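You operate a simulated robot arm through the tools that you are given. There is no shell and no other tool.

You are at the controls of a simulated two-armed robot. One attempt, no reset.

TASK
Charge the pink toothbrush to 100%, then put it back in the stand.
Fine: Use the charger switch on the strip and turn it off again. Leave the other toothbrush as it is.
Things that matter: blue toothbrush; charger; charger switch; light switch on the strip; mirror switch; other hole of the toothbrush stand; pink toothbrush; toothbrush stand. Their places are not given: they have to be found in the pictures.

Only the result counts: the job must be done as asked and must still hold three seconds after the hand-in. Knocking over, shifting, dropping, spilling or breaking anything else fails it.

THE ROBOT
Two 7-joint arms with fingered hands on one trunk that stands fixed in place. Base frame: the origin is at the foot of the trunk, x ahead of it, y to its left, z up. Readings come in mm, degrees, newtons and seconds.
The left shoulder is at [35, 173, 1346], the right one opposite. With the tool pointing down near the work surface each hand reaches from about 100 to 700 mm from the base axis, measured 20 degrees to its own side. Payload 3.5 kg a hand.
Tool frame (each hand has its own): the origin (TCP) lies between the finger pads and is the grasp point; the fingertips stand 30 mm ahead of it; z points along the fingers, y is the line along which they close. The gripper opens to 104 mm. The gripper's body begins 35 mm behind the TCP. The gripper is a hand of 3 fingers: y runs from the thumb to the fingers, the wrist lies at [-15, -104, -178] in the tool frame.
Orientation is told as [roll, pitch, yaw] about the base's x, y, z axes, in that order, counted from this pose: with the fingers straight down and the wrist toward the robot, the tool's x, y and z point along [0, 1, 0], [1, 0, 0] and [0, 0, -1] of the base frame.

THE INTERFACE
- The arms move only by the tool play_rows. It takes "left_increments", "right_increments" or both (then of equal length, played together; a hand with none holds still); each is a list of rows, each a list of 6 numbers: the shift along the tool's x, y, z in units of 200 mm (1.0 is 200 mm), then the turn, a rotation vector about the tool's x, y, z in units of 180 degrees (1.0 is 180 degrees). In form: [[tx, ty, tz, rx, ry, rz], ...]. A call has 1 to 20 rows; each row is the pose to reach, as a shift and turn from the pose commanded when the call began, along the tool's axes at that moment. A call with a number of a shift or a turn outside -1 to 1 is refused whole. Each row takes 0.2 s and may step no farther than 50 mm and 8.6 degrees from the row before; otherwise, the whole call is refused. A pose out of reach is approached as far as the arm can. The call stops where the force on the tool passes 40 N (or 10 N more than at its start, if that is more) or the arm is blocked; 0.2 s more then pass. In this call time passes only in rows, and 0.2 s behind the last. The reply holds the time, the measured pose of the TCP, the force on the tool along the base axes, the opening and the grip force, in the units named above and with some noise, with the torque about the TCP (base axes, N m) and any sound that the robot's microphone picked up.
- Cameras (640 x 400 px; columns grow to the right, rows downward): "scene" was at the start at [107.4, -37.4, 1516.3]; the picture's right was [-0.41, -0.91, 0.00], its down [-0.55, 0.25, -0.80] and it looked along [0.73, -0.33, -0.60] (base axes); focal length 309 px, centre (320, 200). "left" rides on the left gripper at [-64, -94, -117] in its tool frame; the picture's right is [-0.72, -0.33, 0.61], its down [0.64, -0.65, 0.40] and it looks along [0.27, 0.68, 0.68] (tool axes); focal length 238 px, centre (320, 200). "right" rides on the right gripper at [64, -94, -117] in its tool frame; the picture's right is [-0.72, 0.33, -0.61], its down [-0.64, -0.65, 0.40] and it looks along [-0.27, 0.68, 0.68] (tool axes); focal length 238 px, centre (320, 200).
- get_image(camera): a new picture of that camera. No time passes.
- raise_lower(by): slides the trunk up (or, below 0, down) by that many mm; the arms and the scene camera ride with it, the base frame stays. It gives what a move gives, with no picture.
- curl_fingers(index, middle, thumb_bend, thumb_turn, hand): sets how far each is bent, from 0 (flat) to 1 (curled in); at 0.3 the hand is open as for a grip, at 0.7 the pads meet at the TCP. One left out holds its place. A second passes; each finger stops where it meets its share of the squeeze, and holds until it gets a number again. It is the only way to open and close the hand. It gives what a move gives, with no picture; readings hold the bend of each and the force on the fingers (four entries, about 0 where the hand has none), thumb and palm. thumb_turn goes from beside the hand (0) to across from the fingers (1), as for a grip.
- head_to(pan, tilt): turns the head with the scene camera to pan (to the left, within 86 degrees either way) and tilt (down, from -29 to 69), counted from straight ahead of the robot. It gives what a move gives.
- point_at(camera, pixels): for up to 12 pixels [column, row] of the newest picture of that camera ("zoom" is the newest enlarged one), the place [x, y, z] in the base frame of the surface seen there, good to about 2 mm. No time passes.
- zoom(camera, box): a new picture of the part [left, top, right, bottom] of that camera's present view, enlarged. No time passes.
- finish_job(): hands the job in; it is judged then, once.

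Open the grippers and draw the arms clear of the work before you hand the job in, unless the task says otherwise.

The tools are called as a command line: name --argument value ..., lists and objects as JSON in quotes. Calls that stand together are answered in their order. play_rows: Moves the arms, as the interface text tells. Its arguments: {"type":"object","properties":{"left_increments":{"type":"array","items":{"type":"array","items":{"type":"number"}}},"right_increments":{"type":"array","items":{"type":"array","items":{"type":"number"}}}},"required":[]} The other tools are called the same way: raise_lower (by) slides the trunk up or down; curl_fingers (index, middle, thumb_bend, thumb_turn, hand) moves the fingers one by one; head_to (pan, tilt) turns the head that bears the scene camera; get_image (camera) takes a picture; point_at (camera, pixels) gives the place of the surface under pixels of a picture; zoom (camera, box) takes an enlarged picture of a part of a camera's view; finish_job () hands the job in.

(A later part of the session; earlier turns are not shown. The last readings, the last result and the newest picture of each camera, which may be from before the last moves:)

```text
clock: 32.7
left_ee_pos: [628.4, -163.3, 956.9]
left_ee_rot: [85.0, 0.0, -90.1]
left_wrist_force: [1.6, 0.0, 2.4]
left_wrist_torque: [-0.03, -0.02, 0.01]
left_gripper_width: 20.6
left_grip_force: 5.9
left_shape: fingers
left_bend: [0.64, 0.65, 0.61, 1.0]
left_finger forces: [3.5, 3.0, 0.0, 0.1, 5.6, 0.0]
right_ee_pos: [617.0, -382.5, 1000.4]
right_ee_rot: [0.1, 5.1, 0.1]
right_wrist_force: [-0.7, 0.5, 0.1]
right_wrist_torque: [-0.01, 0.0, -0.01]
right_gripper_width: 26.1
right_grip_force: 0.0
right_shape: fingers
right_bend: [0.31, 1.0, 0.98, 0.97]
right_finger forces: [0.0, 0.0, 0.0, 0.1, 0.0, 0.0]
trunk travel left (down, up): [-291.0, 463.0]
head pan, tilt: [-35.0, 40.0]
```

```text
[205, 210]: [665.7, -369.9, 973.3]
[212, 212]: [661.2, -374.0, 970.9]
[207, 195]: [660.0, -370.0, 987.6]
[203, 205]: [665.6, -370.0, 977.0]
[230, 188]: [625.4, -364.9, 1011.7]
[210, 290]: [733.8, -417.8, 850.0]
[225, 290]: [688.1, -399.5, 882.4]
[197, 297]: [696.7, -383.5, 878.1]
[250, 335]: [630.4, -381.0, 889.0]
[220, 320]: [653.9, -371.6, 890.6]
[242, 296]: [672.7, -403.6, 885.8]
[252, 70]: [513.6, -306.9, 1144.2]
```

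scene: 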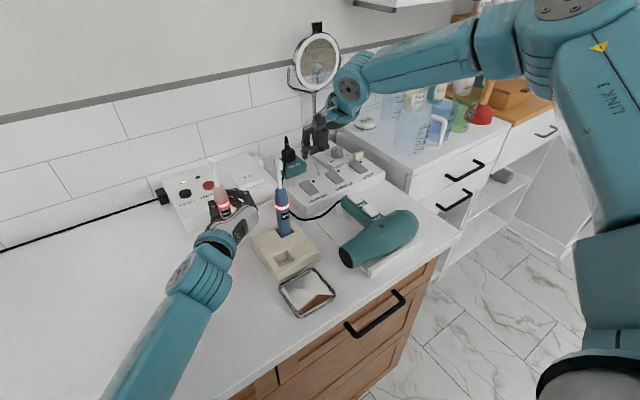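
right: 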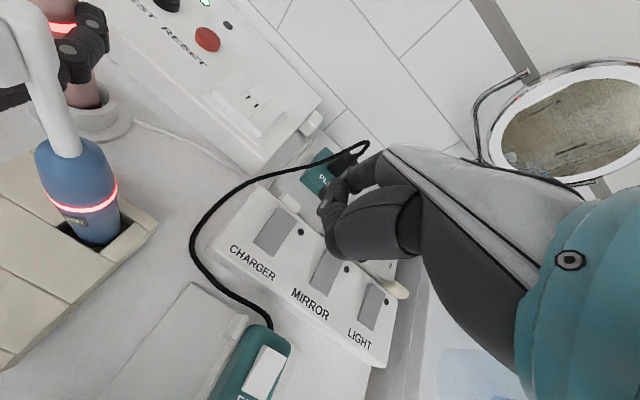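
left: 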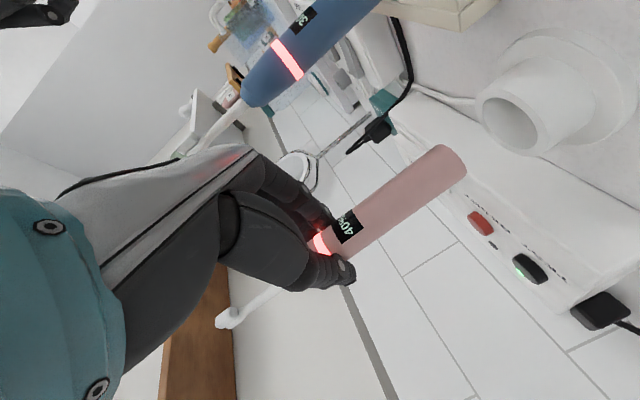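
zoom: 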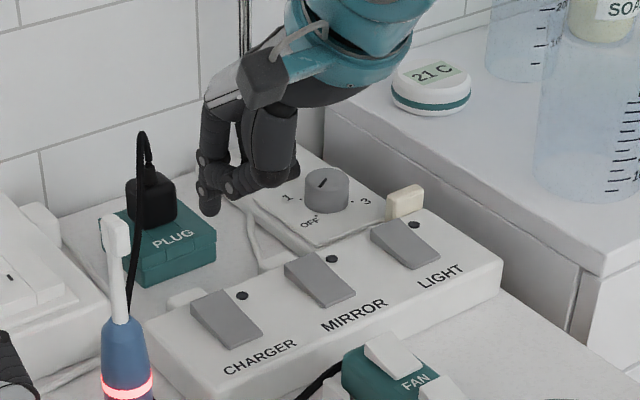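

The tip's underside is near (664, -377, 969), right over the rocker's raised rear end (x≈667, z 894.5). I descend 62 mm to just above it.

play_rows --right_increments '[[0, 0.0095, 0.0775, 0, 0, 0], [0, 0.019, 0.155, 0, 0, 0], [0, 0.0284, 0.2325, 0, 0, 0], [0, 0.0379, 0.31, 0, 0, 0]]'

zoom --camera "scene" --box '[270, 130, 370, 210]'

get_image --camera "right"

```text
clock: 33.7
left_ee_pos: [626.2, -161.2, 958.4]
left_ee_rot: [85.0, 0.0, -89.8]
left_wrist_force: [0.8, 0.3, 1.8]
left_wrist_torque: [-0.03, -0.06, -0.02]
left_gripper_width: 20.7
left_grip_force: 6.6
left_shape: fingers
left_bend: [0.64, 0.65, 0.61, 1.0]
left_finger forces: [3.5, 2.9, 0.0, 0.0, 5.4, 0.0]
right_ee_pos: [619.7, -381.3, 938.7]
right_ee_rot: [0.1, 5.2, 0.0]
right_wrist_force: [0.5, 0.0, 0.7]
right_wrist_torque: [0.02, 0.05, 0.02]
right_gripper_width: 26.2
right_grip_force: 0.0
right_shape: fingers
right_bend: [0.31, 1.0, 0.98, 0.97]
right_finger forces: [0.0, 0.0, 0.0, 0.1, 0.0, 0.0]
trunk travel left (down, up): [-291.0, 463.0]
head pan, tilt: [-35.0, 40.0]
```

```text
5.00 times, centred on (320, 170) of scene
```

zoom: 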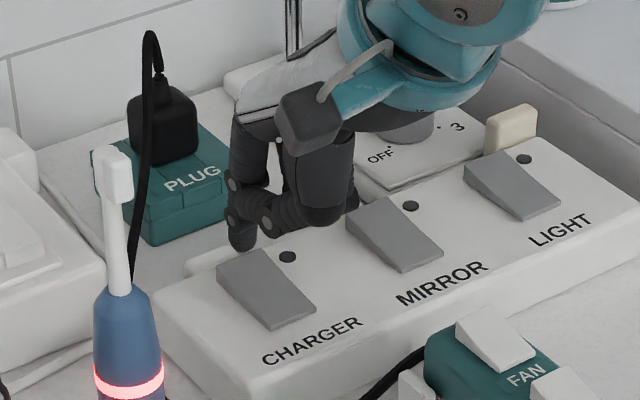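

```text
taken
```

right: 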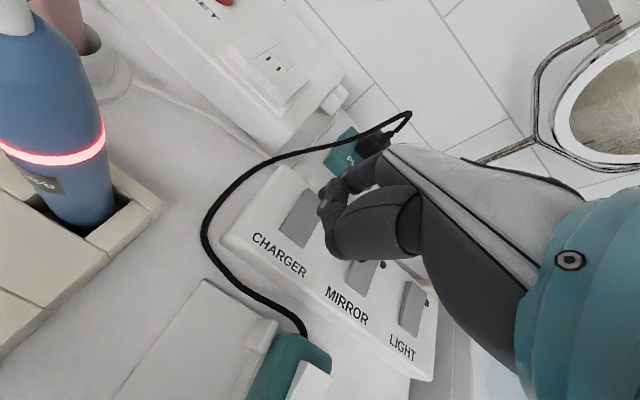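

point_at --camera "zoom" --pixels '[[240, 246], [248, 248], [233, 240], [245, 235], [270, 220], [225, 262], [265, 255], [240, 256]]'

zoom --camera "right" --box '[230, 130, 400, 270]'

```text
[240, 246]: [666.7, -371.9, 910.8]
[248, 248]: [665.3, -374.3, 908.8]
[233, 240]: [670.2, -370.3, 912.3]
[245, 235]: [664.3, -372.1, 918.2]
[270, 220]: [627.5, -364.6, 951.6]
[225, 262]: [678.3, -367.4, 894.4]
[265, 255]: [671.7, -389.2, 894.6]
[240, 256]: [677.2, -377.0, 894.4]
```

```text
2.86 times, centred on (315, 200) of right
```

zoom: 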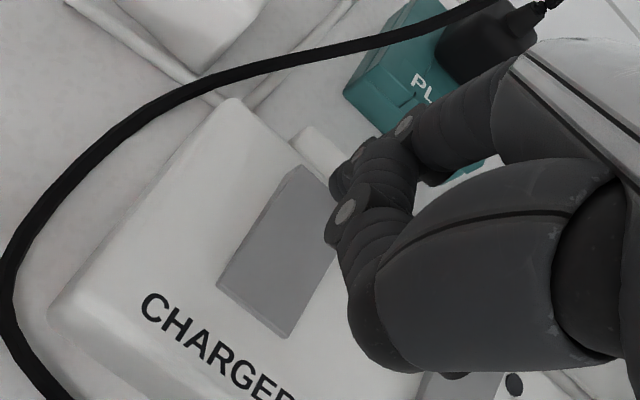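

The fingertip is over the rear end of the rocker, underside about 907 against 894. I press down 17 mm in small rows.

play_rows --right_increments '[[0, 0.0018, 0.02, 0, 0, 0], [0, 0.0036, 0.04, 0, 0, 0], [0, 0.0053, 0.06, 0, 0, 0], [0, 0.0066, 0.075, 0, 0, 0], [0, 0.0076, 0.085, 0, 0, 0]]'

zoom --camera "scene" --box '[270, 130, 370, 210]'

zoom --camera "right" --box '[230, 130, 400, 270]'

```text
clock: 34.9
left_ee_pos: [626.4, -162.8, 958.8]
left_ee_rot: [85.0, -0.1, -89.9]
left_wrist_force: [-0.6, -0.5, 0.4]
left_wrist_torque: [-0.04, 0.01, -0.05]
left_gripper_width: 20.7
left_grip_force: 5.6
left_shape: fingers
left_bend: [0.64, 0.65, 0.61, 1.0]
left_finger forces: [3.5, 2.7, 0.0, 0.1, 5.4, 0.0]
right_ee_pos: [618.4, -380.8, 922.8]
right_ee_rot: [0.0, 4.8, 0.1]
right_wrist_force: [-1.9, -0.5, 9.7]
right_wrist_torque: [0.05, -0.48, -0.02]
right_gripper_width: 26.4
right_grip_force: 5.0
right_shape: fingers
right_bend: [0.31, 1.0, 0.98, 0.97]
right_finger forces: [9.7, 0.1, 0.0, 0.0, 0.0, 0.0]
trunk travel left (down, up): [-291.0, 463.0]
head pan, tilt: [-35.0, 40.0]
```

```text
5.00 times, centred on (320, 170) of scene
```

zoom: 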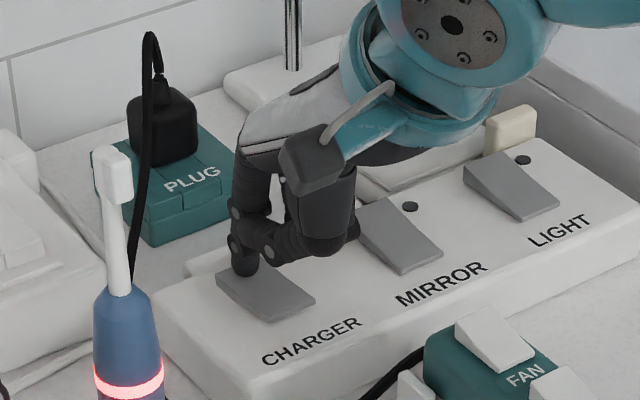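

```text
2.86 times, centred on (315, 200) of right
```

zoom: 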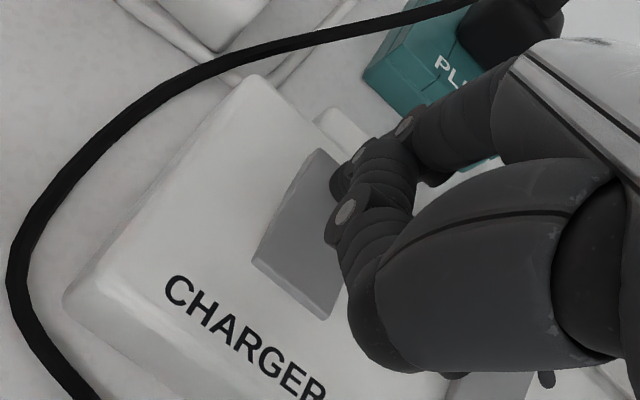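

The rocker now lies lower at its rear with 9.7 N on the finger. I lift the finger 35 mm and look at the lamp beside CHARGER.

play_rows --right_increments '[[0, -0.0071, -0.08, 0, 0, 0], [0, -0.0156, -0.175, 0, 0, 0]]'

zoom --camera "scene" --box '[270, 130, 370, 210]'

get_image --camera "right"

get_image --camera "left"

```text
clock: 35.5
left_ee_pos: [627.2, -161.4, 957.6]
left_ee_rot: [85.0, -0.1, -89.9]
left_wrist_force: [1.2, -0.5, 2.8]
left_wrist_torque: [-0.04, -0.08, -0.01]
left_gripper_width: 20.7
left_grip_force: 6.0
left_shape: fingers
left_bend: [0.64, 0.65, 0.61, 1.0]
left_finger forces: [3.5, 3.0, 0.1, 0.0, 5.4, 0.1]
right_ee_pos: [618.2, -380.7, 955.5]
right_ee_rot: [0.2, 5.1, 0.0]
right_wrist_force: [0.0, -0.1, 0.5]
right_wrist_torque: [-0.01, -0.01, 0.02]
right_gripper_width: 26.0
right_grip_force: 0.0
right_shape: fingers
right_bend: [0.31, 1.0, 0.98, 0.97]
right_finger forces: [0.0, 0.1, 0.1, 0.1, 0.1, 0.0]
trunk travel left (down, up): [-291.0, 463.0]
head pan, tilt: [-35.0, 40.0]
```

```text
5.00 times, centred on (320, 170) of scene
```

zoom: 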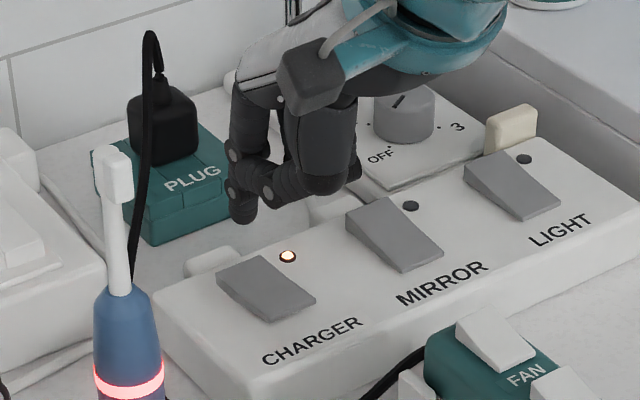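

```text
taken
```

right: 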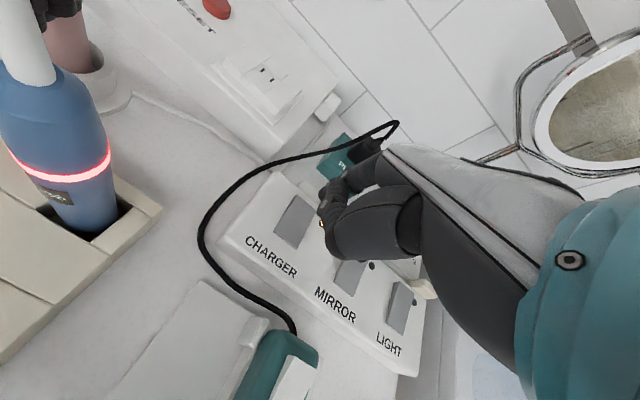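

```text
taken
```

left: 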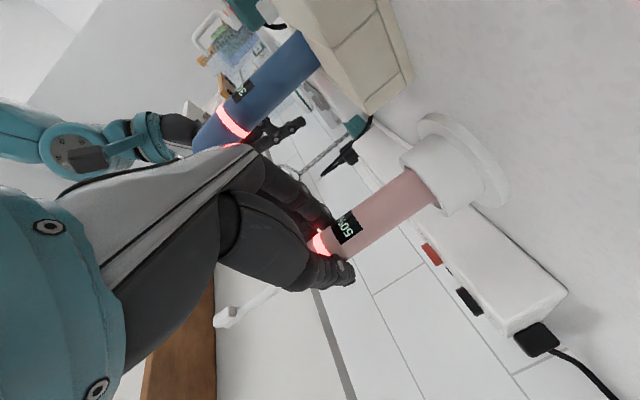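

The CHARGER lamp at (288,256) is lit, and the pink display in the left picture seems to read 50%. I zoom in on the display.

zoom --camera "left" --box '[300, 190, 400, 270]'

```text
5.00 times, centred on (350, 230) of left
```

zoom: 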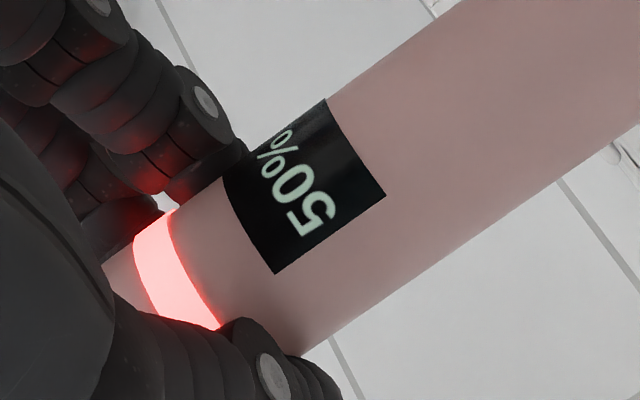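

It reads 50%, so it is charging while held. Meanwhile I move the right finger back 29 mm over the front end of the rocker, ready for switching off.

play_rows --right_increments '[[0, -0.0722, 0.0064, 0, 0, 0], [0, -0.1445, 0.0129, 0, 0, 0]]'

zoom --camera "left" --box '[300, 190, 400, 270]'

zoom --camera "scene" --box '[270, 130, 370, 210]'

```text
clock: 36.1
left_ee_pos: [626.5, -161.2, 957.9]
left_ee_rot: [85.0, 0.0, -89.9]
left_wrist_force: [-0.3, -0.2, 2.0]
left_wrist_torque: [-0.03, -0.03, -0.02]
left_gripper_width: 20.6
left_grip_force: 5.2
left_shape: fingers
left_bend: [0.64, 0.65, 0.61, 1.0]
left_finger forces: [3.5, 2.9, 0.0, 0.1, 5.4, 0.1]
right_ee_pos: [589.0, -380.9, 956.2]
right_ee_rot: [0.1, 5.2, 0.0]
right_wrist_force: [-0.1, -0.3, -0.7]
right_wrist_torque: [0.01, -0.01, 0.01]
right_gripper_width: 26.2
right_grip_force: 0.1
right_shape: fingers
right_bend: [0.31, 1.0, 0.98, 0.97]
right_finger forces: [0.0, 0.0, 0.0, 0.1, 0.0, 0.1]
trunk travel left (down, up): [-291.0, 463.0]
head pan, tilt: [-35.0, 40.0]
```

```text
5.00 times, centred on (350, 230) of left
```

zoom: 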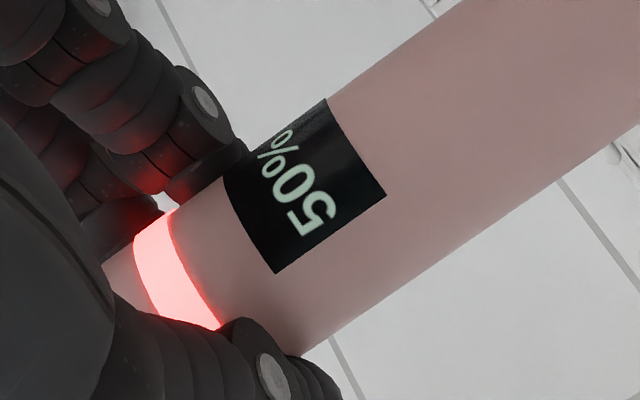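

```text
5.00 times, centred on (320, 170) of scene
```

zoom: 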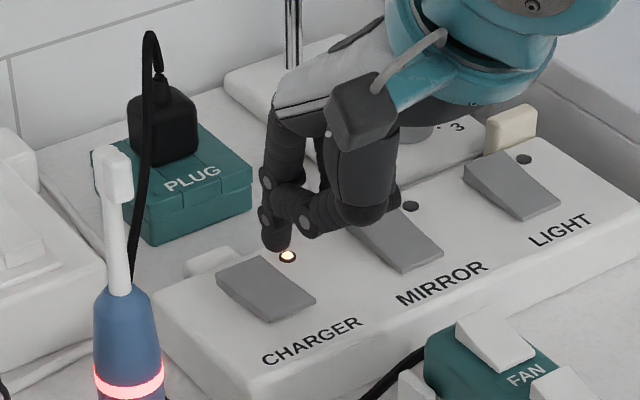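

Still 50% at 36.1 s. I wait a second with zero rows and look again.

play_rows --right_increments '[[0, 0, 0, 0, 0, 0], [0, 0, 0, 0, 0, 0], [0, 0, 0, 0, 0, 0], [0, 0, 0, 0, 0, 0]]'

zoom --camera "left" --box '[300, 190, 400, 270]'

```text
clock: 37.1
left_ee_pos: [627.3, -160.7, 957.5]
left_ee_rot: [85.1, 0.0, -89.9]
left_wrist_force: [0.6, 0.1, 1.6]
left_wrist_torque: [-0.04, -0.02, -0.03]
left_gripper_width: 20.9
left_grip_force: 5.8
left_shape: fingers
left_bend: [0.64, 0.65, 0.61, 1.0]
left_finger forces: [3.6, 2.9, 0.0, 0.1, 5.4, 0.0]
right_ee_pos: [590.3, -380.6, 956.7]
right_ee_rot: [0.2, 5.0, 0.2]
right_wrist_force: [0.0, -0.8, 0.4]
right_wrist_torque: [0.0, 0.0, -0.01]
right_gripper_width: 26.2
right_grip_force: 0.0
right_shape: fingers
right_bend: [0.31, 1.0, 0.98, 0.97]
right_finger forces: [0.0, 0.1, 0.1, 0.0, 0.1, 0.0]
trunk travel left (down, up): [-291.0, 463.0]
head pan, tilt: [-35.0, 40.0]
```

```text
5.00 times, centred on (350, 230) of left
```

zoom: 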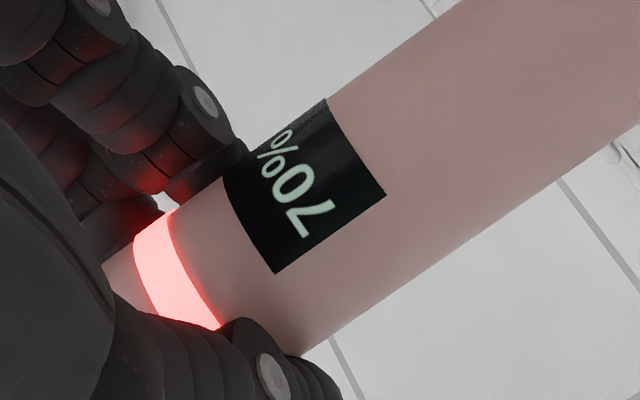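

70% now. While it charges I check the fingertip against the rocker's front end.

zoom --camera "scene" --box '[290, 150, 350, 205]'

```text
7.27 times, centred on (320, 178) of scene
```

zoom: 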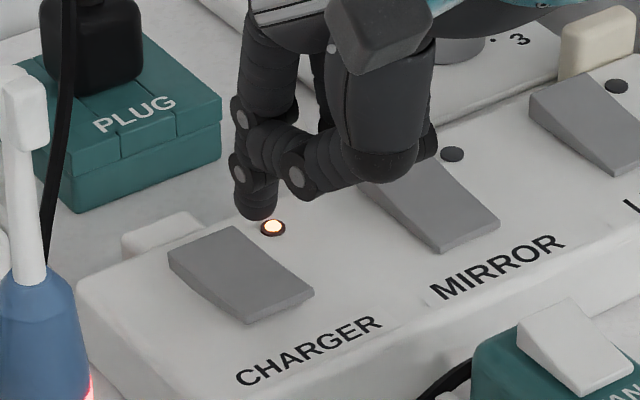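

point_at --camera "zoom" --pixels '[[255, 217], [265, 216], [240, 205], [255, 200], [180, 255], [232, 232], [250, 310], [305, 288], [240, 275], [270, 285], [248, 322], [312, 296]]'

play_rows --right_increments '[[0, 0, 0, 0, 0, 0], [0, 0, 0, 0, 0, 0], [0, 0, 0, 0, 0, 0], [0, 0, 0, 0, 0, 0]]'

zoom --camera "left" --box '[300, 190, 400, 270]'

```text
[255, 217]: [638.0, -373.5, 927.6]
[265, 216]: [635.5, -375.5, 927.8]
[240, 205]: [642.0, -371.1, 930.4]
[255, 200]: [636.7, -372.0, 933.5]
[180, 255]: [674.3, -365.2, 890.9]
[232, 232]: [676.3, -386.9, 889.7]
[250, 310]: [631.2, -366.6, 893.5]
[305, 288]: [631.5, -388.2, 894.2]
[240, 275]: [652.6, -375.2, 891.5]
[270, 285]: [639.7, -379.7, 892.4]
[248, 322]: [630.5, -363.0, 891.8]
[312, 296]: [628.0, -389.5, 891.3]
```

```text
clock: 38.1
left_ee_pos: [628.6, -162.4, 957.5]
left_ee_rot: [85.0, 0.0, -89.9]
left_wrist_force: [-0.6, -1.0, 1.0]
left_wrist_torque: [0.01, -0.03, -0.01]
left_gripper_width: 20.6
left_grip_force: 6.0
left_shape: fingers
left_bend: [0.64, 0.65, 0.61, 1.0]
left_finger forces: [3.5, 2.9, 0.1, 0.0, 5.4, 0.1]
right_ee_pos: [589.8, -381.1, 956.8]
right_ee_rot: [0.2, 5.0, 0.1]
right_wrist_force: [-0.2, 0.1, -0.8]
right_wrist_torque: [0.01, -0.02, 0.02]
right_gripper_width: 26.0
right_grip_force: 0.1
right_shape: fingers
right_bend: [0.31, 1.0, 0.98, 0.97]
right_finger forces: [0.0, 0.0, 0.1, 0.0, 0.0, 0.0]
trunk travel left (down, up): [-291.0, 463.0]
head pan, tilt: [-35.0, 40.0]
```

```text
5.00 times, centred on (350, 230) of left
```

zoom: 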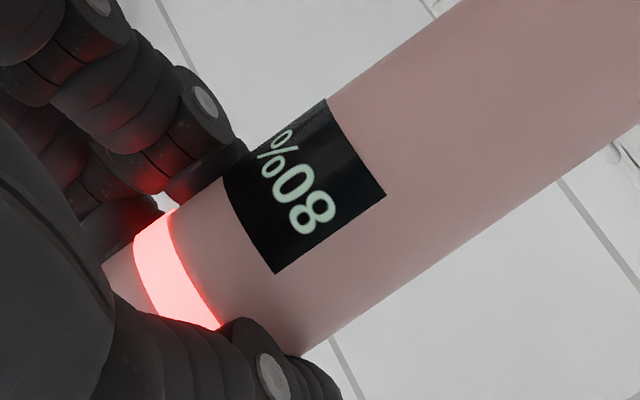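

80% at 38.1 s, so 100% should come near 40 s. I wait two more seconds and look.

play_rows --right_increments '[[0, 0, 0, 0, 0, 0], [0, 0, 0, 0, 0, 0], [0, 0, 0, 0, 0, 0], [0, 0, 0, 0, 0, 0], [0, 0, 0, 0, 0, 0], [0, 0, 0, 0, 0, 0], [0, 0, 0, 0, 0, 0], [0, 0, 0, 0, 0, 0]]'

zoom --camera "left" --box '[300, 190, 400, 270]'

```text
clock: 39.9
left_ee_pos: [627.4, -161.4, 956.6]
left_ee_rot: [85.0, 0.0, -89.9]
left_wrist_force: [1.2, -0.2, 2.1]
left_wrist_torque: [0.02, -0.05, 0.01]
left_gripper_width: 20.8
left_grip_force: 5.6
left_shape: fingers
left_bend: [0.64, 0.65, 0.61, 1.0]
left_finger forces: [3.5, 2.8, 0.1, 0.0, 5.4, 0.0]
right_ee_pos: [589.5, -381.5, 956.2]
right_ee_rot: [0.1, 5.1, 0.0]
right_wrist_force: [-0.4, 0.2, 0.5]
right_wrist_torque: [-0.01, 0.01, 0.01]
right_gripper_width: 26.1
right_grip_force: 0.1
right_shape: fingers
right_bend: [0.31, 1.0, 0.98, 0.97]
right_finger forces: [0.1, 0.0, 0.0, 0.0, 0.0, 0.1]
trunk travel left (down, up): [-291.0, 463.0]
head pan, tilt: [-35.0, 40.0]
```

```text
5.00 times, centred on (350, 230) of left
```

zoom: 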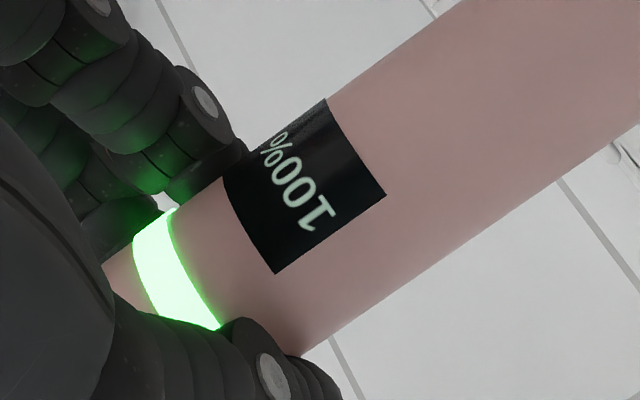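

It reads 100% and the ring is green. I press the rocker's raised front end (x≈636) down to switch off.

play_rows --right_increments '[[0, 0.0044, 0.0498, 0, 0, 0], [0, 0.0089, 0.0996, 0, 0, 0], [0, 0.012, 0.1345, 0, 0, 0], [0, 0.0138, 0.1544, 0, 0, 0], [0, 0.0147, 0.1644, 0, 0, 0], [0, 0.0153, 0.1718, 0, 0, 0]]'

zoom --camera "scene" --box '[290, 150, 350, 205]'

```text
clock: 41.3
left_ee_pos: [625.5, -161.9, 958.7]
left_ee_rot: [85.0, 0.0, -89.9]
left_wrist_force: [-0.1, -0.5, 0.4]
left_wrist_torque: [0.0, -0.04, 0.03]
left_gripper_width: 20.7
left_grip_force: 5.2
left_shape: fingers
left_bend: [0.64, 0.65, 0.61, 1.0]
left_finger forces: [3.4, 2.7, 0.0, 0.0, 5.3, 0.1]
right_ee_pos: [589.8, -381.2, 924.1]
right_ee_rot: [0.1, 4.8, 0.1]
right_wrist_force: [-3.6, -0.7, 10.0]
right_wrist_torque: [0.1, -0.49, -0.01]
right_gripper_width: 26.0
right_grip_force: 5.1
right_shape: fingers
right_bend: [0.31, 1.0, 0.98, 0.97]
right_finger forces: [10.3, 0.0, 0.1, 0.0, 0.0, 0.0]
trunk travel left (down, up): [-291.0, 463.0]
head pan, tilt: [-35.0, 40.0]
```

```text
7.27 times, centred on (320, 178) of scene
```

zoom: 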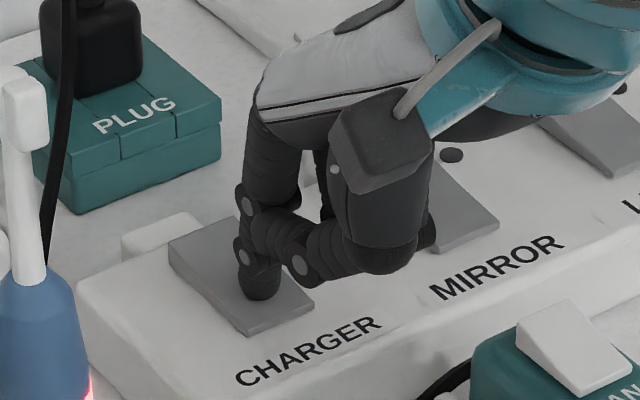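

The rocker's rear is raised again. I lift the right hand straight up 60 mm and check the lamp.

play_rows --right_increments '[[0, -0.0089, -0.0996, 0, 0, 0], [0, -0.0178, -0.1992, 0, 0, 0], [0, -0.0267, -0.2988, 0, 0, 0]]'

zoom --camera "scene" --box '[270, 130, 370, 210]'

zoom --camera "left" --box '[300, 190, 400, 270]'

```text
clock: 42.1
left_ee_pos: [626.6, -160.9, 958.9]
left_ee_rot: [85.1, 0.0, -89.9]
left_wrist_force: [0.9, 0.2, 2.3]
left_wrist_torque: [-0.05, -0.03, -0.01]
left_gripper_width: 20.5
left_grip_force: 6.3
left_shape: fingers
left_bend: [0.64, 0.65, 0.61, 1.0]
left_finger forces: [3.4, 2.9, 0.1, 0.1, 5.4, 0.1]
right_ee_pos: [587.7, -381.9, 981.9]
right_ee_rot: [0.2, 5.1, 0.0]
right_wrist_force: [0.5, -0.7, 0.2]
right_wrist_torque: [0.01, -0.02, 0.0]
right_gripper_width: 26.3
right_grip_force: 0.0
right_shape: fingers
right_bend: [0.31, 1.0, 0.98, 0.97]
right_finger forces: [0.0, 0.0, 0.0, 0.0, 0.1, 0.0]
trunk travel left (down, up): [-291.0, 463.0]
head pan, tilt: [-35.0, 40.0]
```

```text
5.00 times, centred on (320, 170) of scene
```

zoom: 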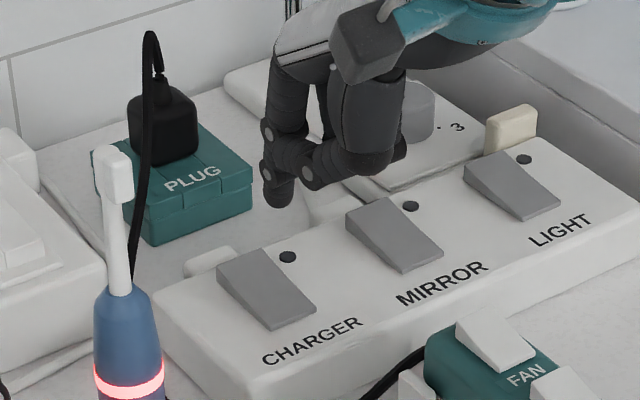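

```text
5.00 times, centred on (350, 230) of left
```

zoom: 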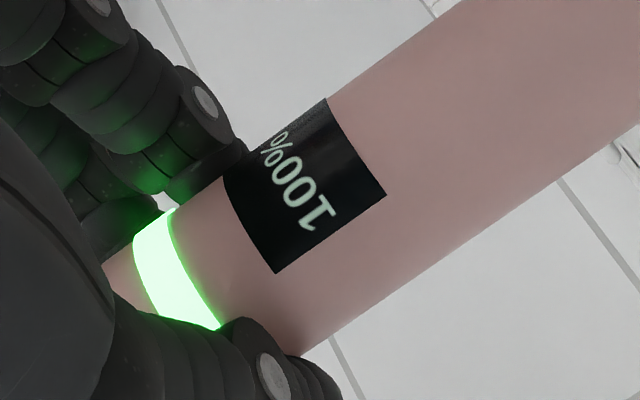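

The lamp is dark again, MIRROR and LIGHT are untouched, and the brush reads 100%. I draw the right hand back up and away to its former watching place.

play_rows --right_increments '[[-0.0311, -0.1347, -0.0633, 0, 0, 0], [-0.0623, -0.2694, -0.1266, 0, 0, 0], [-0.0934, -0.4041, -0.1899, 0, 0, 0], [-0.1246, -0.5389, -0.2531, 0, 0, 0], [-0.1557, -0.6736, -0.3164, 0, 0, 0], [-0.1869, -0.8083, -0.3797, 0, 0, 0], [-0.218, -0.943, -0.443, 0, 0, 0]]'

get_image --camera "right"

zoom --camera "left" --box '[320, 40, 600, 240]'

```text
clock: 43.7
left_ee_pos: [627.8, -160.9, 957.5]
left_ee_rot: [85.0, 0.1, -89.9]
left_wrist_force: [-0.3, 0.2, 0.6]
left_wrist_torque: [0.02, -0.03, -0.01]
left_gripper_width: 20.6
left_grip_force: 6.1
left_shape: fingers
left_bend: [0.64, 0.65, 0.61, 1.0]
left_finger forces: [3.5, 2.7, 0.1, 0.0, 5.3, 0.0]
right_ee_pos: [406.3, -426.0, 1086.4]
right_ee_rot: [0.0, 5.1, 0.1]
right_wrist_force: [-0.6, 0.1, 0.3]
right_wrist_torque: [0.01, 0.0, -0.03]
right_gripper_width: 26.2
right_grip_force: 0.0
right_shape: fingers
right_bend: [0.32, 1.0, 0.98, 0.97]
right_finger forces: [0.0, 0.1, 0.1, 0.0, 0.1, 0.0]
trunk travel left (down, up): [-291.0, 463.0]
head pan, tilt: [-35.0, 40.0]
```

```text
taken
```

right: 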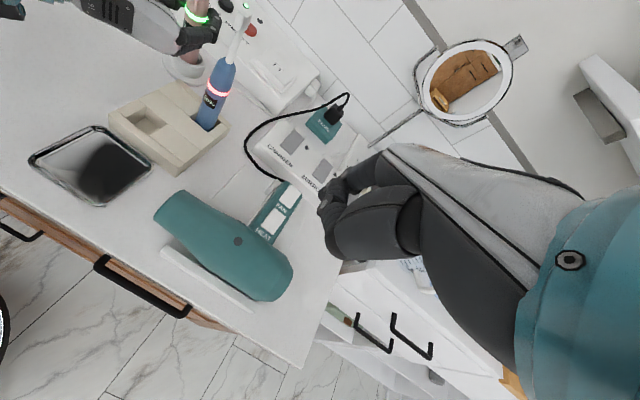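

```text
2.00 times, centred on (460, 140) of left
```

zoom: 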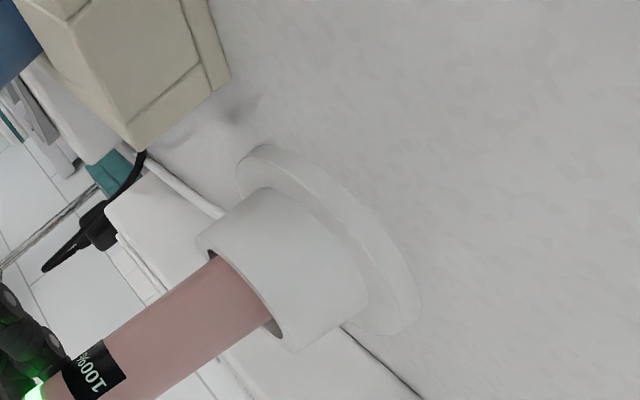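

Now I lift the brush straight up 62 mm out of the cup and check that the cup stays put.

play_rows --left_increments '[[0.0249, 0, -0.0022, 0, 0, 0], [0.0598, 0, -0.0052, 0, 0, 0], [0.1096, 0, -0.0096, 0, 0, 0], [0.1594, 0, -0.0139, 0, 0, 0], [0.2092, 0, -0.0183, 0, 0, 0], [0.259, 0, -0.0226, 0, 0, 0], [0.3088, 0, -0.027, 0, 0, 0]]'

zoom --camera "right" --box '[100, 0, 260, 120]'

zoom --camera "left" --box '[320, 60, 600, 260]'

point_at --camera "zoom" --pixels '[[270, 178], [285, 185], [310, 225], [320, 240], [230, 215], [250, 250], [280, 265], [180, 250], [215, 310], [365, 95], [480, 165], [400, 65]]'

```text
clock: 45.3
left_ee_pos: [627.4, -162.7, 1021.1]
left_ee_rot: [85.0, 0.0, -89.9]
left_wrist_force: [0.4, -0.9, -1.8]
left_wrist_torque: [-0.01, 0.01, 0.03]
left_gripper_width: 20.7
left_grip_force: 5.2
left_shape: fingers
left_bend: [0.64, 0.65, 0.61, 1.0]
left_finger forces: [3.2, 2.6, 0.1, 0.0, 5.3, 0.1]
right_ee_pos: [408.5, -426.8, 1087.2]
right_ee_rot: [0.1, 5.2, 0.2]
right_wrist_force: [1.6, -0.3, -0.3]
right_wrist_torque: [0.02, -0.03, 0.01]
right_gripper_width: 25.9
right_grip_force: 0.0
right_shape: fingers
right_bend: [0.32, 1.0, 0.98, 0.97]
right_finger forces: [0.0, 0.0, 0.1, 0.0, 0.0, 0.0]
trunk travel left (down, up): [-291.0, 463.0]
head pan, tilt: [-35.0, 40.0]
```

```text
3.33 times, centred on (180, 60) of right
```

zoom: 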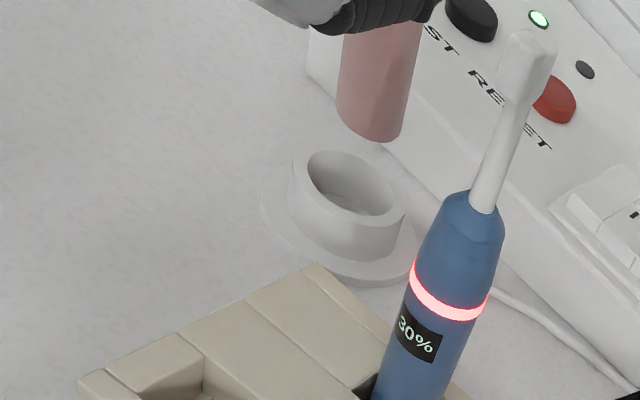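

```text
2.00 times, centred on (460, 160) of left
```

zoom: 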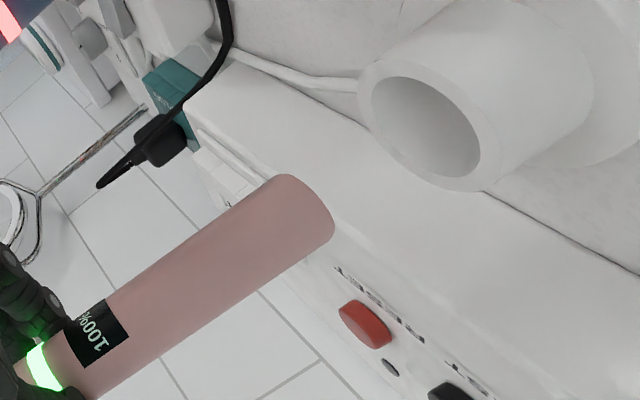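

```text
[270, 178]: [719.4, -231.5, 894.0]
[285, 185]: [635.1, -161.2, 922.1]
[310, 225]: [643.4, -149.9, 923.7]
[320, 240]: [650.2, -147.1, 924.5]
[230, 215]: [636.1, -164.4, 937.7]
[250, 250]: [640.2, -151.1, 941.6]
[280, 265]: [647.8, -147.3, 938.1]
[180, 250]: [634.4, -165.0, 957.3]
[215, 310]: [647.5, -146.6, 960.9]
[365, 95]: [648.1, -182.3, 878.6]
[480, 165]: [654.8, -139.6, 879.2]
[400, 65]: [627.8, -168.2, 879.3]
```

The cup stayed in place and the brush is out. I carry it back along the same way: first straight back toward the robot, then right to above its hole.

play_rows --left_increments '[[-0.009, -0.0021, -0.1028, 0, 0, 0], [-0.018, -0.0043, -0.2057, 0, 0, 0], [-0.027, -0.0064, -0.3085, 0, 0, 0], [-0.036, -0.0086, -0.4113, 0, 0, 0], [-0.045, -0.0107, -0.5141, 0, 0, 0], [-0.054, -0.0129, -0.617, 0, 0, 0], [-0.063, -0.015, -0.7198, 0, 0, 0], [-0.063, 0.0579, -0.7198, 0, 0, 0], [-0.063, 0.1308, -0.7198, 0, 0, 0], [-0.063, 0.2036, -0.7198, 0, 0, 0], [-0.063, 0.2765, -0.7198, 0, 0, 0]]'

zoom --camera "left" --box '[320, 40, 600, 240]'

zoom --camera "right" --box '[70, 0, 270, 180]'

```text
clock: 47.9
left_ee_pos: [493.1, -200.9, 1000.8]
left_ee_rot: [85.3, 2.8, -88.6]
left_wrist_force: [0.3, 0.3, -2.0]
left_wrist_torque: [0.01, 0.05, 0.01]
left_gripper_width: 20.5
left_grip_force: 6.1
left_shape: fingers
left_bend: [0.64, 0.66, 0.61, 1.0]
left_finger forces: [3.2, 2.4, 0.0, 0.1, 5.2, 0.1]
right_ee_pos: [407.9, -426.5, 1087.2]
right_ee_rot: [0.1, 5.2, 0.2]
right_wrist_force: [0.4, -0.9, 0.3]
right_wrist_torque: [-0.02, 0.02, -0.01]
right_gripper_width: 26.4
right_grip_force: 0.1
right_shape: fingers
right_bend: [0.32, 1.0, 0.98, 0.97]
right_finger forces: [0.0, 0.1, 0.1, 0.0, 0.1, 0.0]
trunk travel left (down, up): [-291.0, 463.0]
head pan, tilt: [-35.0, 40.0]
stopped in row 11 (left hand): the arm was blocked; the commanded pose is now the measured one
```

```text
2.00 times, centred on (460, 140) of left
```

zoom: 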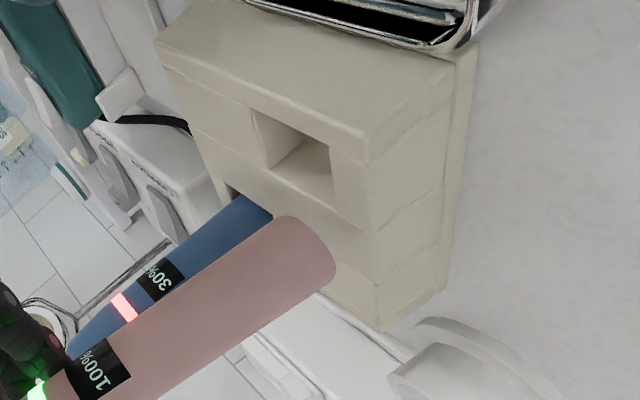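

```text
2.22 times, centred on (170, 90) of right
```

zoom: 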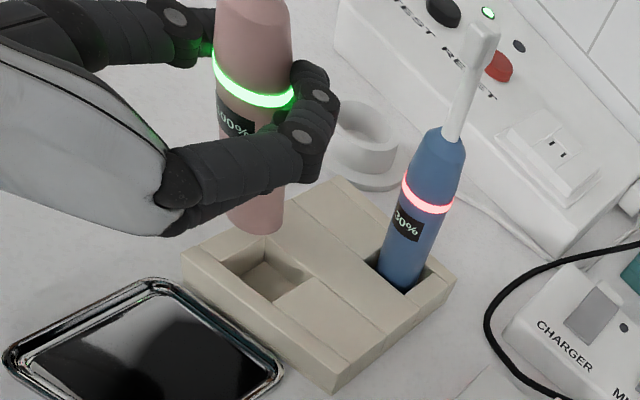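

The left arm reports being blocked at (493, -201, 1001) with a slight tilt; the brush is clear of everything in view. I look at the whole scene to find what blocks the arm.

get_image --camera "scene"

head_to --pan 15 --tilt 55

get_image --camera "scene"

```text
taken
```

scene: 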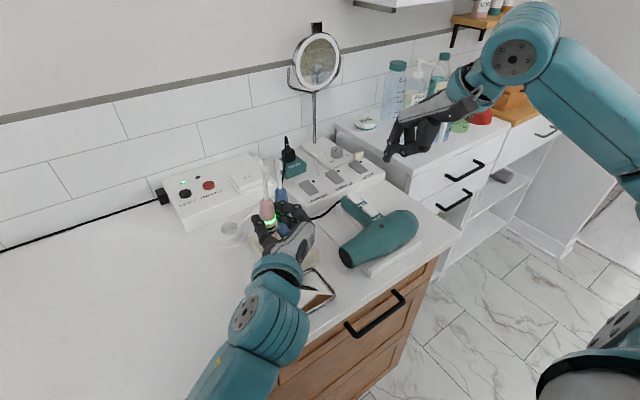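

```text
clock: 49.1
left_ee_pos: [492.8, -200.2, 1000.6]
left_ee_rot: [85.3, 2.7, -88.7]
left_wrist_force: [0.0, 0.6, -1.7]
left_wrist_torque: [-0.04, 0.05, -0.01]
left_gripper_width: 20.8
left_grip_force: 5.0
left_shape: fingers
left_bend: [0.64, 0.66, 0.61, 1.0]
left_finger forces: [3.3, 2.5, 0.1, 0.0, 5.1, 0.0]
right_ee_pos: [407.1, -426.2, 1086.2]
right_ee_rot: [0.1, 5.0, 0.1]
right_wrist_force: [-0.6, -0.6, 0.8]
right_wrist_torque: [-0.03, 0.0, -0.01]
right_gripper_width: 26.3
right_grip_force: 0.0
right_shape: fingers
right_bend: [0.32, 1.0, 0.98, 0.97]
right_finger forces: [0.0, 0.0, 0.0, 0.0, 0.1, 0.0]
trunk travel left (down, up): [-291.0, 463.0]
head pan, tilt: [15.0, 55.0]
```

```text
taken
```

scene: 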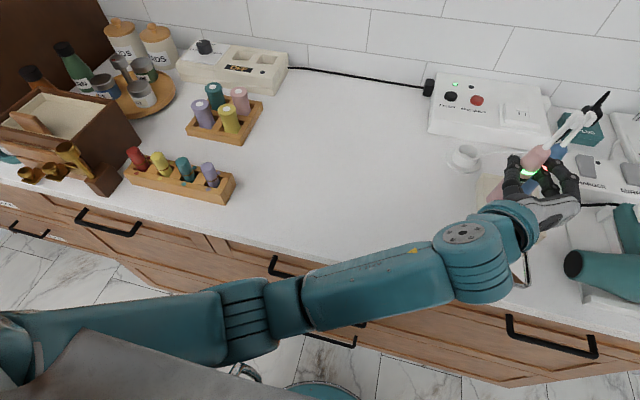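

point_at --camera "scene" --pixels '[[290, 305], [245, 320], [100, 315], [30, 340], [380, 280], [470, 250], [120, 360], [200, 380], [60, 380], [280, 380], [180, 330], [250, 350]]'

head_to --pan 35 --tilt 69

get_image --camera "scene"

```text
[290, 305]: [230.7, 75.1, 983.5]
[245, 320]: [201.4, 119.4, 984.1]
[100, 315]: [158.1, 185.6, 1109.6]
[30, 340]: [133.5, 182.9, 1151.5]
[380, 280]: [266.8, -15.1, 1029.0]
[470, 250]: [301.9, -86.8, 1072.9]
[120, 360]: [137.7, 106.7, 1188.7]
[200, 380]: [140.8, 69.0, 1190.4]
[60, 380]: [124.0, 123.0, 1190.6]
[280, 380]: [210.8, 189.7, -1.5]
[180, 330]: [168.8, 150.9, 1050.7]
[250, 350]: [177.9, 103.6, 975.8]
```

```text
clock: 50.0
left_ee_pos: [493.8, -200.8, 1000.2]
left_ee_rot: [85.2, 2.8, -88.7]
left_wrist_force: [0.4, -0.6, -2.4]
left_wrist_torque: [-0.01, 0.06, -0.01]
left_gripper_width: 20.8
left_grip_force: 5.6
left_shape: fingers
left_bend: [0.64, 0.66, 0.61, 1.0]
left_finger forces: [3.3, 2.3, 0.0, 0.0, 5.1, 0.0]
right_ee_pos: [408.6, -426.3, 1085.9]
right_ee_rot: [0.2, 5.0, 0.1]
right_wrist_force: [0.5, -0.1, 0.6]
right_wrist_torque: [0.01, -0.01, 0.0]
right_gripper_width: 25.9
right_grip_force: 0.1
right_shape: fingers
right_bend: [0.32, 1.0, 0.98, 0.97]
right_finger forces: [0.0, 0.0, 0.0, 0.0, 0.0, 0.0]
trunk travel left (down, up): [-291.0, 463.0]
head pan, tilt: [35.0, 68.8]
```

```text
taken
```

scene: 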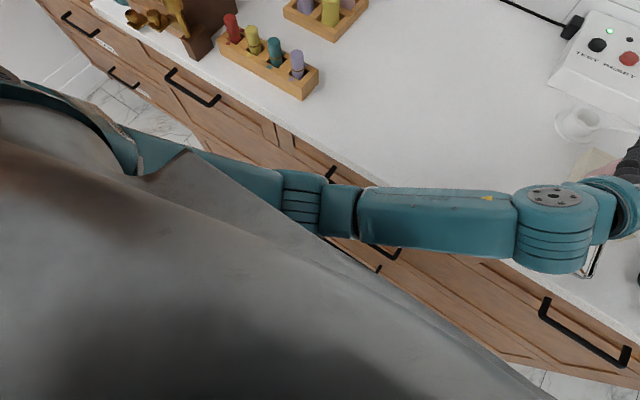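

The left elbow has sunk to about (210, 100, 960), close against the robot's own body, which is what blocks it; brush and stand are untouched. I first back off a little (up 25, left 20) and straighten the hand, before raising the trunk to free the elbow.

play_rows --left_increments '[[0.0408, -0.0333, -0.0119, -0.0029, -0.0006, -0.005], [0.0815, -0.0667, -0.0239, -0.0057, -0.0011, -0.0099], [0.1223, -0.1, -0.0358, -0.0086, -0.0017, -0.0149]]'

head_to --pan 10 --tilt 62

get_image --camera "scene"

```text
clock: 50.8
left_ee_pos: [486.9, -182.7, 1027.2]
left_ee_rot: [84.7, -0.3, -90.1]
left_wrist_force: [0.0, -0.2, -2.6]
left_wrist_torque: [0.03, 0.05, -0.01]
left_gripper_width: 20.4
left_grip_force: 5.5
left_shape: fingers
left_bend: [0.64, 0.66, 0.61, 1.0]
left_finger forces: [3.2, 2.2, 0.1, 0.0, 5.2, 0.0]
right_ee_pos: [408.2, -426.6, 1086.6]
right_ee_rot: [0.1, 5.0, 0.1]
right_wrist_force: [-0.8, -0.6, -0.1]
right_wrist_torque: [0.01, -0.02, 0.01]
right_gripper_width: 26.1
right_grip_force: 0.2
right_shape: fingers
right_bend: [0.32, 1.0, 0.98, 0.97]
right_finger forces: [0.2, 0.0, 0.0, 0.0, 0.0, 0.0]
trunk travel left (down, up): [-291.0, 463.0]
head pan, tilt: [35.0, 68.8]
```

```text
clock: 51.6
left_ee_pos: [487.9, -184.2, 1026.2]
left_ee_rot: [84.8, -0.2, -90.1]
left_wrist_force: [0.6, 0.0, -2.3]
left_wrist_torque: [0.01, 0.02, 0.03]
left_gripper_width: 20.5
left_grip_force: 5.5
left_shape: fingers
left_bend: [0.64, 0.66, 0.61, 1.0]
left_finger forces: [3.2, 2.3, 0.0, 0.0, 5.2, 0.0]
right_ee_pos: [409.0, -426.0, 1085.8]
right_ee_rot: [0.1, 5.1, 0.1]
right_wrist_force: [-0.4, 0.3, 0.4]
right_wrist_torque: [-0.01, 0.01, 0.02]
right_gripper_width: 25.8
right_grip_force: 0.0
right_shape: fingers
right_bend: [0.32, 1.0, 0.98, 0.97]
right_finger forces: [0.1, 0.1, 0.0, 0.0, 0.0, 0.0]
trunk travel left (down, up): [-291.0, 463.0]
head pan, tilt: [10.0, 62.0]
```

```text
taken
```

scene: 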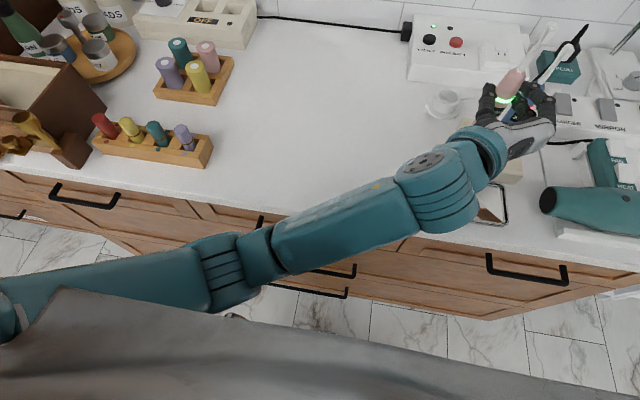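

The arm is free again at (487, -183, 1027). I raise the trunk by 100 mm so the elbow gets room, then check the readings.

raise_lower --by 100

get_image --camera "scene"

```text
clock: 53.0
left_ee_pos: [487.6, -184.2, 1126.7]
left_ee_rot: [84.7, -0.2, -90.0]
left_wrist_force: [0.3, -0.7, -2.3]
left_wrist_torque: [0.0, 0.04, -0.01]
left_gripper_width: 20.6
left_grip_force: 5.8
left_shape: fingers
left_bend: [0.64, 0.66, 0.61, 1.0]
left_finger forces: [3.2, 2.4, 0.0, 0.0, 5.2, 0.1]
right_ee_pos: [409.5, -426.6, 1185.6]
right_ee_rot: [0.1, 5.2, 0.0]
right_wrist_force: [-0.6, 0.0, 0.0]
right_wrist_torque: [0.03, 0.02, 0.0]
right_gripper_width: 25.9
right_grip_force: 0.0
right_shape: fingers
right_bend: [0.32, 1.0, 0.98, 0.97]
right_finger forces: [0.0, 0.0, 0.1, 0.1, 0.0, 0.1]
trunk travel left (down, up): [-391.0, 363.0]
head pan, tilt: [10.0, 62.0]
```

```text
taken
```

scene: 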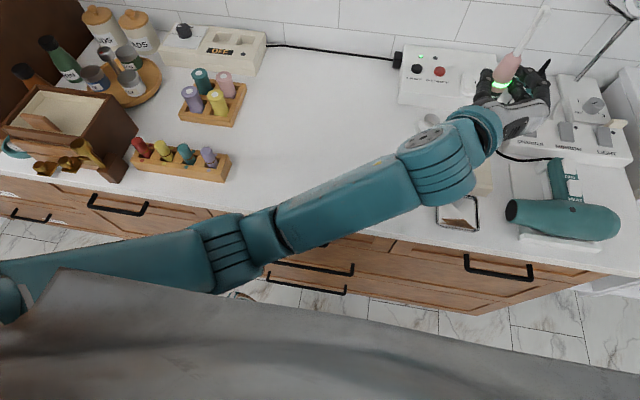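

The torso rides with the trunk, but the arm is now more stretched. I move down and right to (484, -217.5, 1040) above the hole and watch whether the arm follows.

play_rows --left_increments '[[-0.0867, 0.0333, 0.004, 0, 0, 0], [-0.1734, 0.0666, 0.0079, 0, 0, 0], [-0.2601, 0.0999, 0.0119, 0, 0, 0], [-0.3468, 0.1332, 0.0158, 0, 0, 0], [-0.4335, 0.1665, 0.0198, 0, 0, 0]]'

get_image --camera "scene"

get_image --camera "right"

```text
clock: 54.4
left_ee_pos: [526.4, -167.6, 1035.2]
left_ee_rot: [89.6, 5.3, -86.8]
left_wrist_force: [0.0, 0.5, -0.9]
left_wrist_torque: [0.01, 0.0, -0.02]
left_gripper_width: 20.3
left_grip_force: 5.5
left_shape: fingers
left_bend: [0.64, 0.66, 0.61, 1.0]
left_finger forces: [3.4, 2.4, 0.0, 0.1, 5.3, 0.0]
right_ee_pos: [408.3, -425.6, 1185.9]
right_ee_rot: [0.1, 5.1, 0.2]
right_wrist_force: [0.0, -0.6, 0.6]
right_wrist_torque: [0.0, -0.01, 0.0]
right_gripper_width: 26.1
right_grip_force: 0.0
right_shape: fingers
right_bend: [0.32, 1.0, 0.98, 0.97]
right_finger forces: [0.1, 0.1, 0.0, 0.1, 0.1, 0.1]
trunk travel left (down, up): [-391.0, 363.0]
head pan, tilt: [10.0, 62.0]
stopped in row 5 (left hand): the arm was blocked; the commanded pose is now the measured one
```

```text
taken
```

scene: 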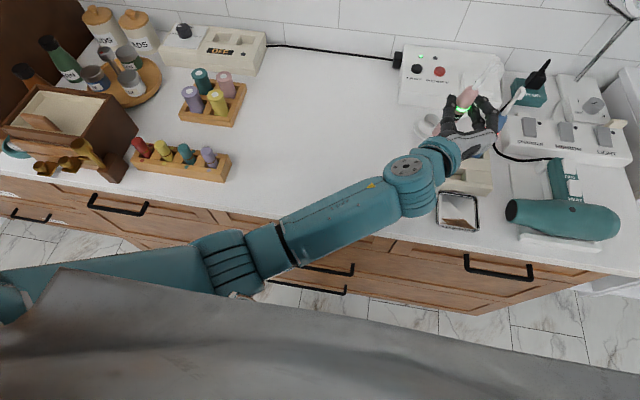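

```text
taken
```

right: 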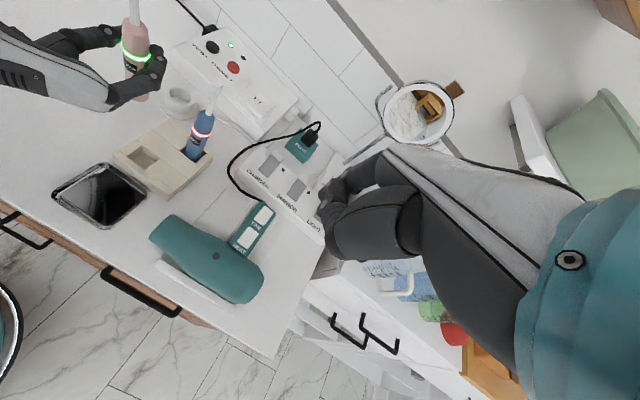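

Blocked again at (526, -168, 1035): with this heading the wrist is too near the body. I turn the hand 45° clockwise about the vertical (the brush only spins about its own axis), which takes the wrist left and forward, while rising to z 1080.

play_rows --left_increments '[[0.0319, -0.0023, -0.0189, -0.0384, -0.0017, -0.0021], [0.0639, -0.0046, -0.0377, -0.0767, -0.0033, -0.0043], [0.0958, -0.0069, -0.0566, -0.1151, -0.005, -0.0064], [0.1277, -0.0091, -0.0754, -0.1535, -0.0067, -0.0086], [0.1596, -0.0114, -0.0943, -0.1919, -0.0083, -0.0107], [0.1916, -0.0137, -0.1131, -0.2302, -0.01, -0.0129], [0.2235, -0.016, -0.132, -0.2686, -0.0117, -0.015]]'

get_image --camera "scene"

get_image --camera "right"

```text
clock: 56.0
left_ee_pos: [498.5, -170.7, 1080.9]
left_ee_rot: [85.0, -0.5, -135.2]
left_wrist_force: [-0.3, 0.1, -2.2]
left_wrist_torque: [0.0, 0.03, -0.01]
left_gripper_width: 20.3
left_grip_force: 4.3
left_shape: fingers
left_bend: [0.64, 0.66, 0.61, 1.0]
left_finger forces: [3.0, 2.0, 0.0, 0.0, 4.8, 0.1]
right_ee_pos: [408.4, -426.4, 1186.1]
right_ee_rot: [0.2, 5.0, 0.2]
right_wrist_force: [0.2, -0.1, -0.4]
right_wrist_torque: [0.02, 0.01, 0.01]
right_gripper_width: 26.2
right_grip_force: 0.0
right_shape: fingers
right_bend: [0.32, 1.0, 0.98, 0.97]
right_finger forces: [0.0, 0.0, 0.1, 0.1, 0.0, 0.1]
trunk travel left (down, up): [-391.0, 363.0]
head pan, tilt: [10.0, 62.0]
```

```text
taken
```

scene: 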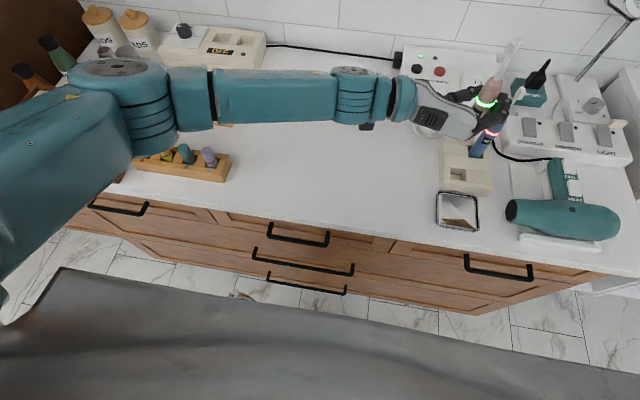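

```text
taken
```

right: 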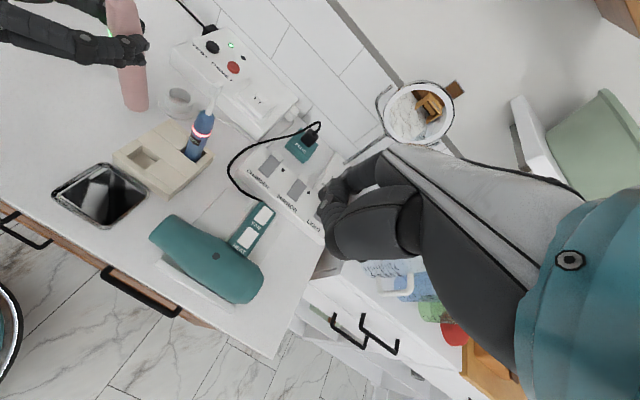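

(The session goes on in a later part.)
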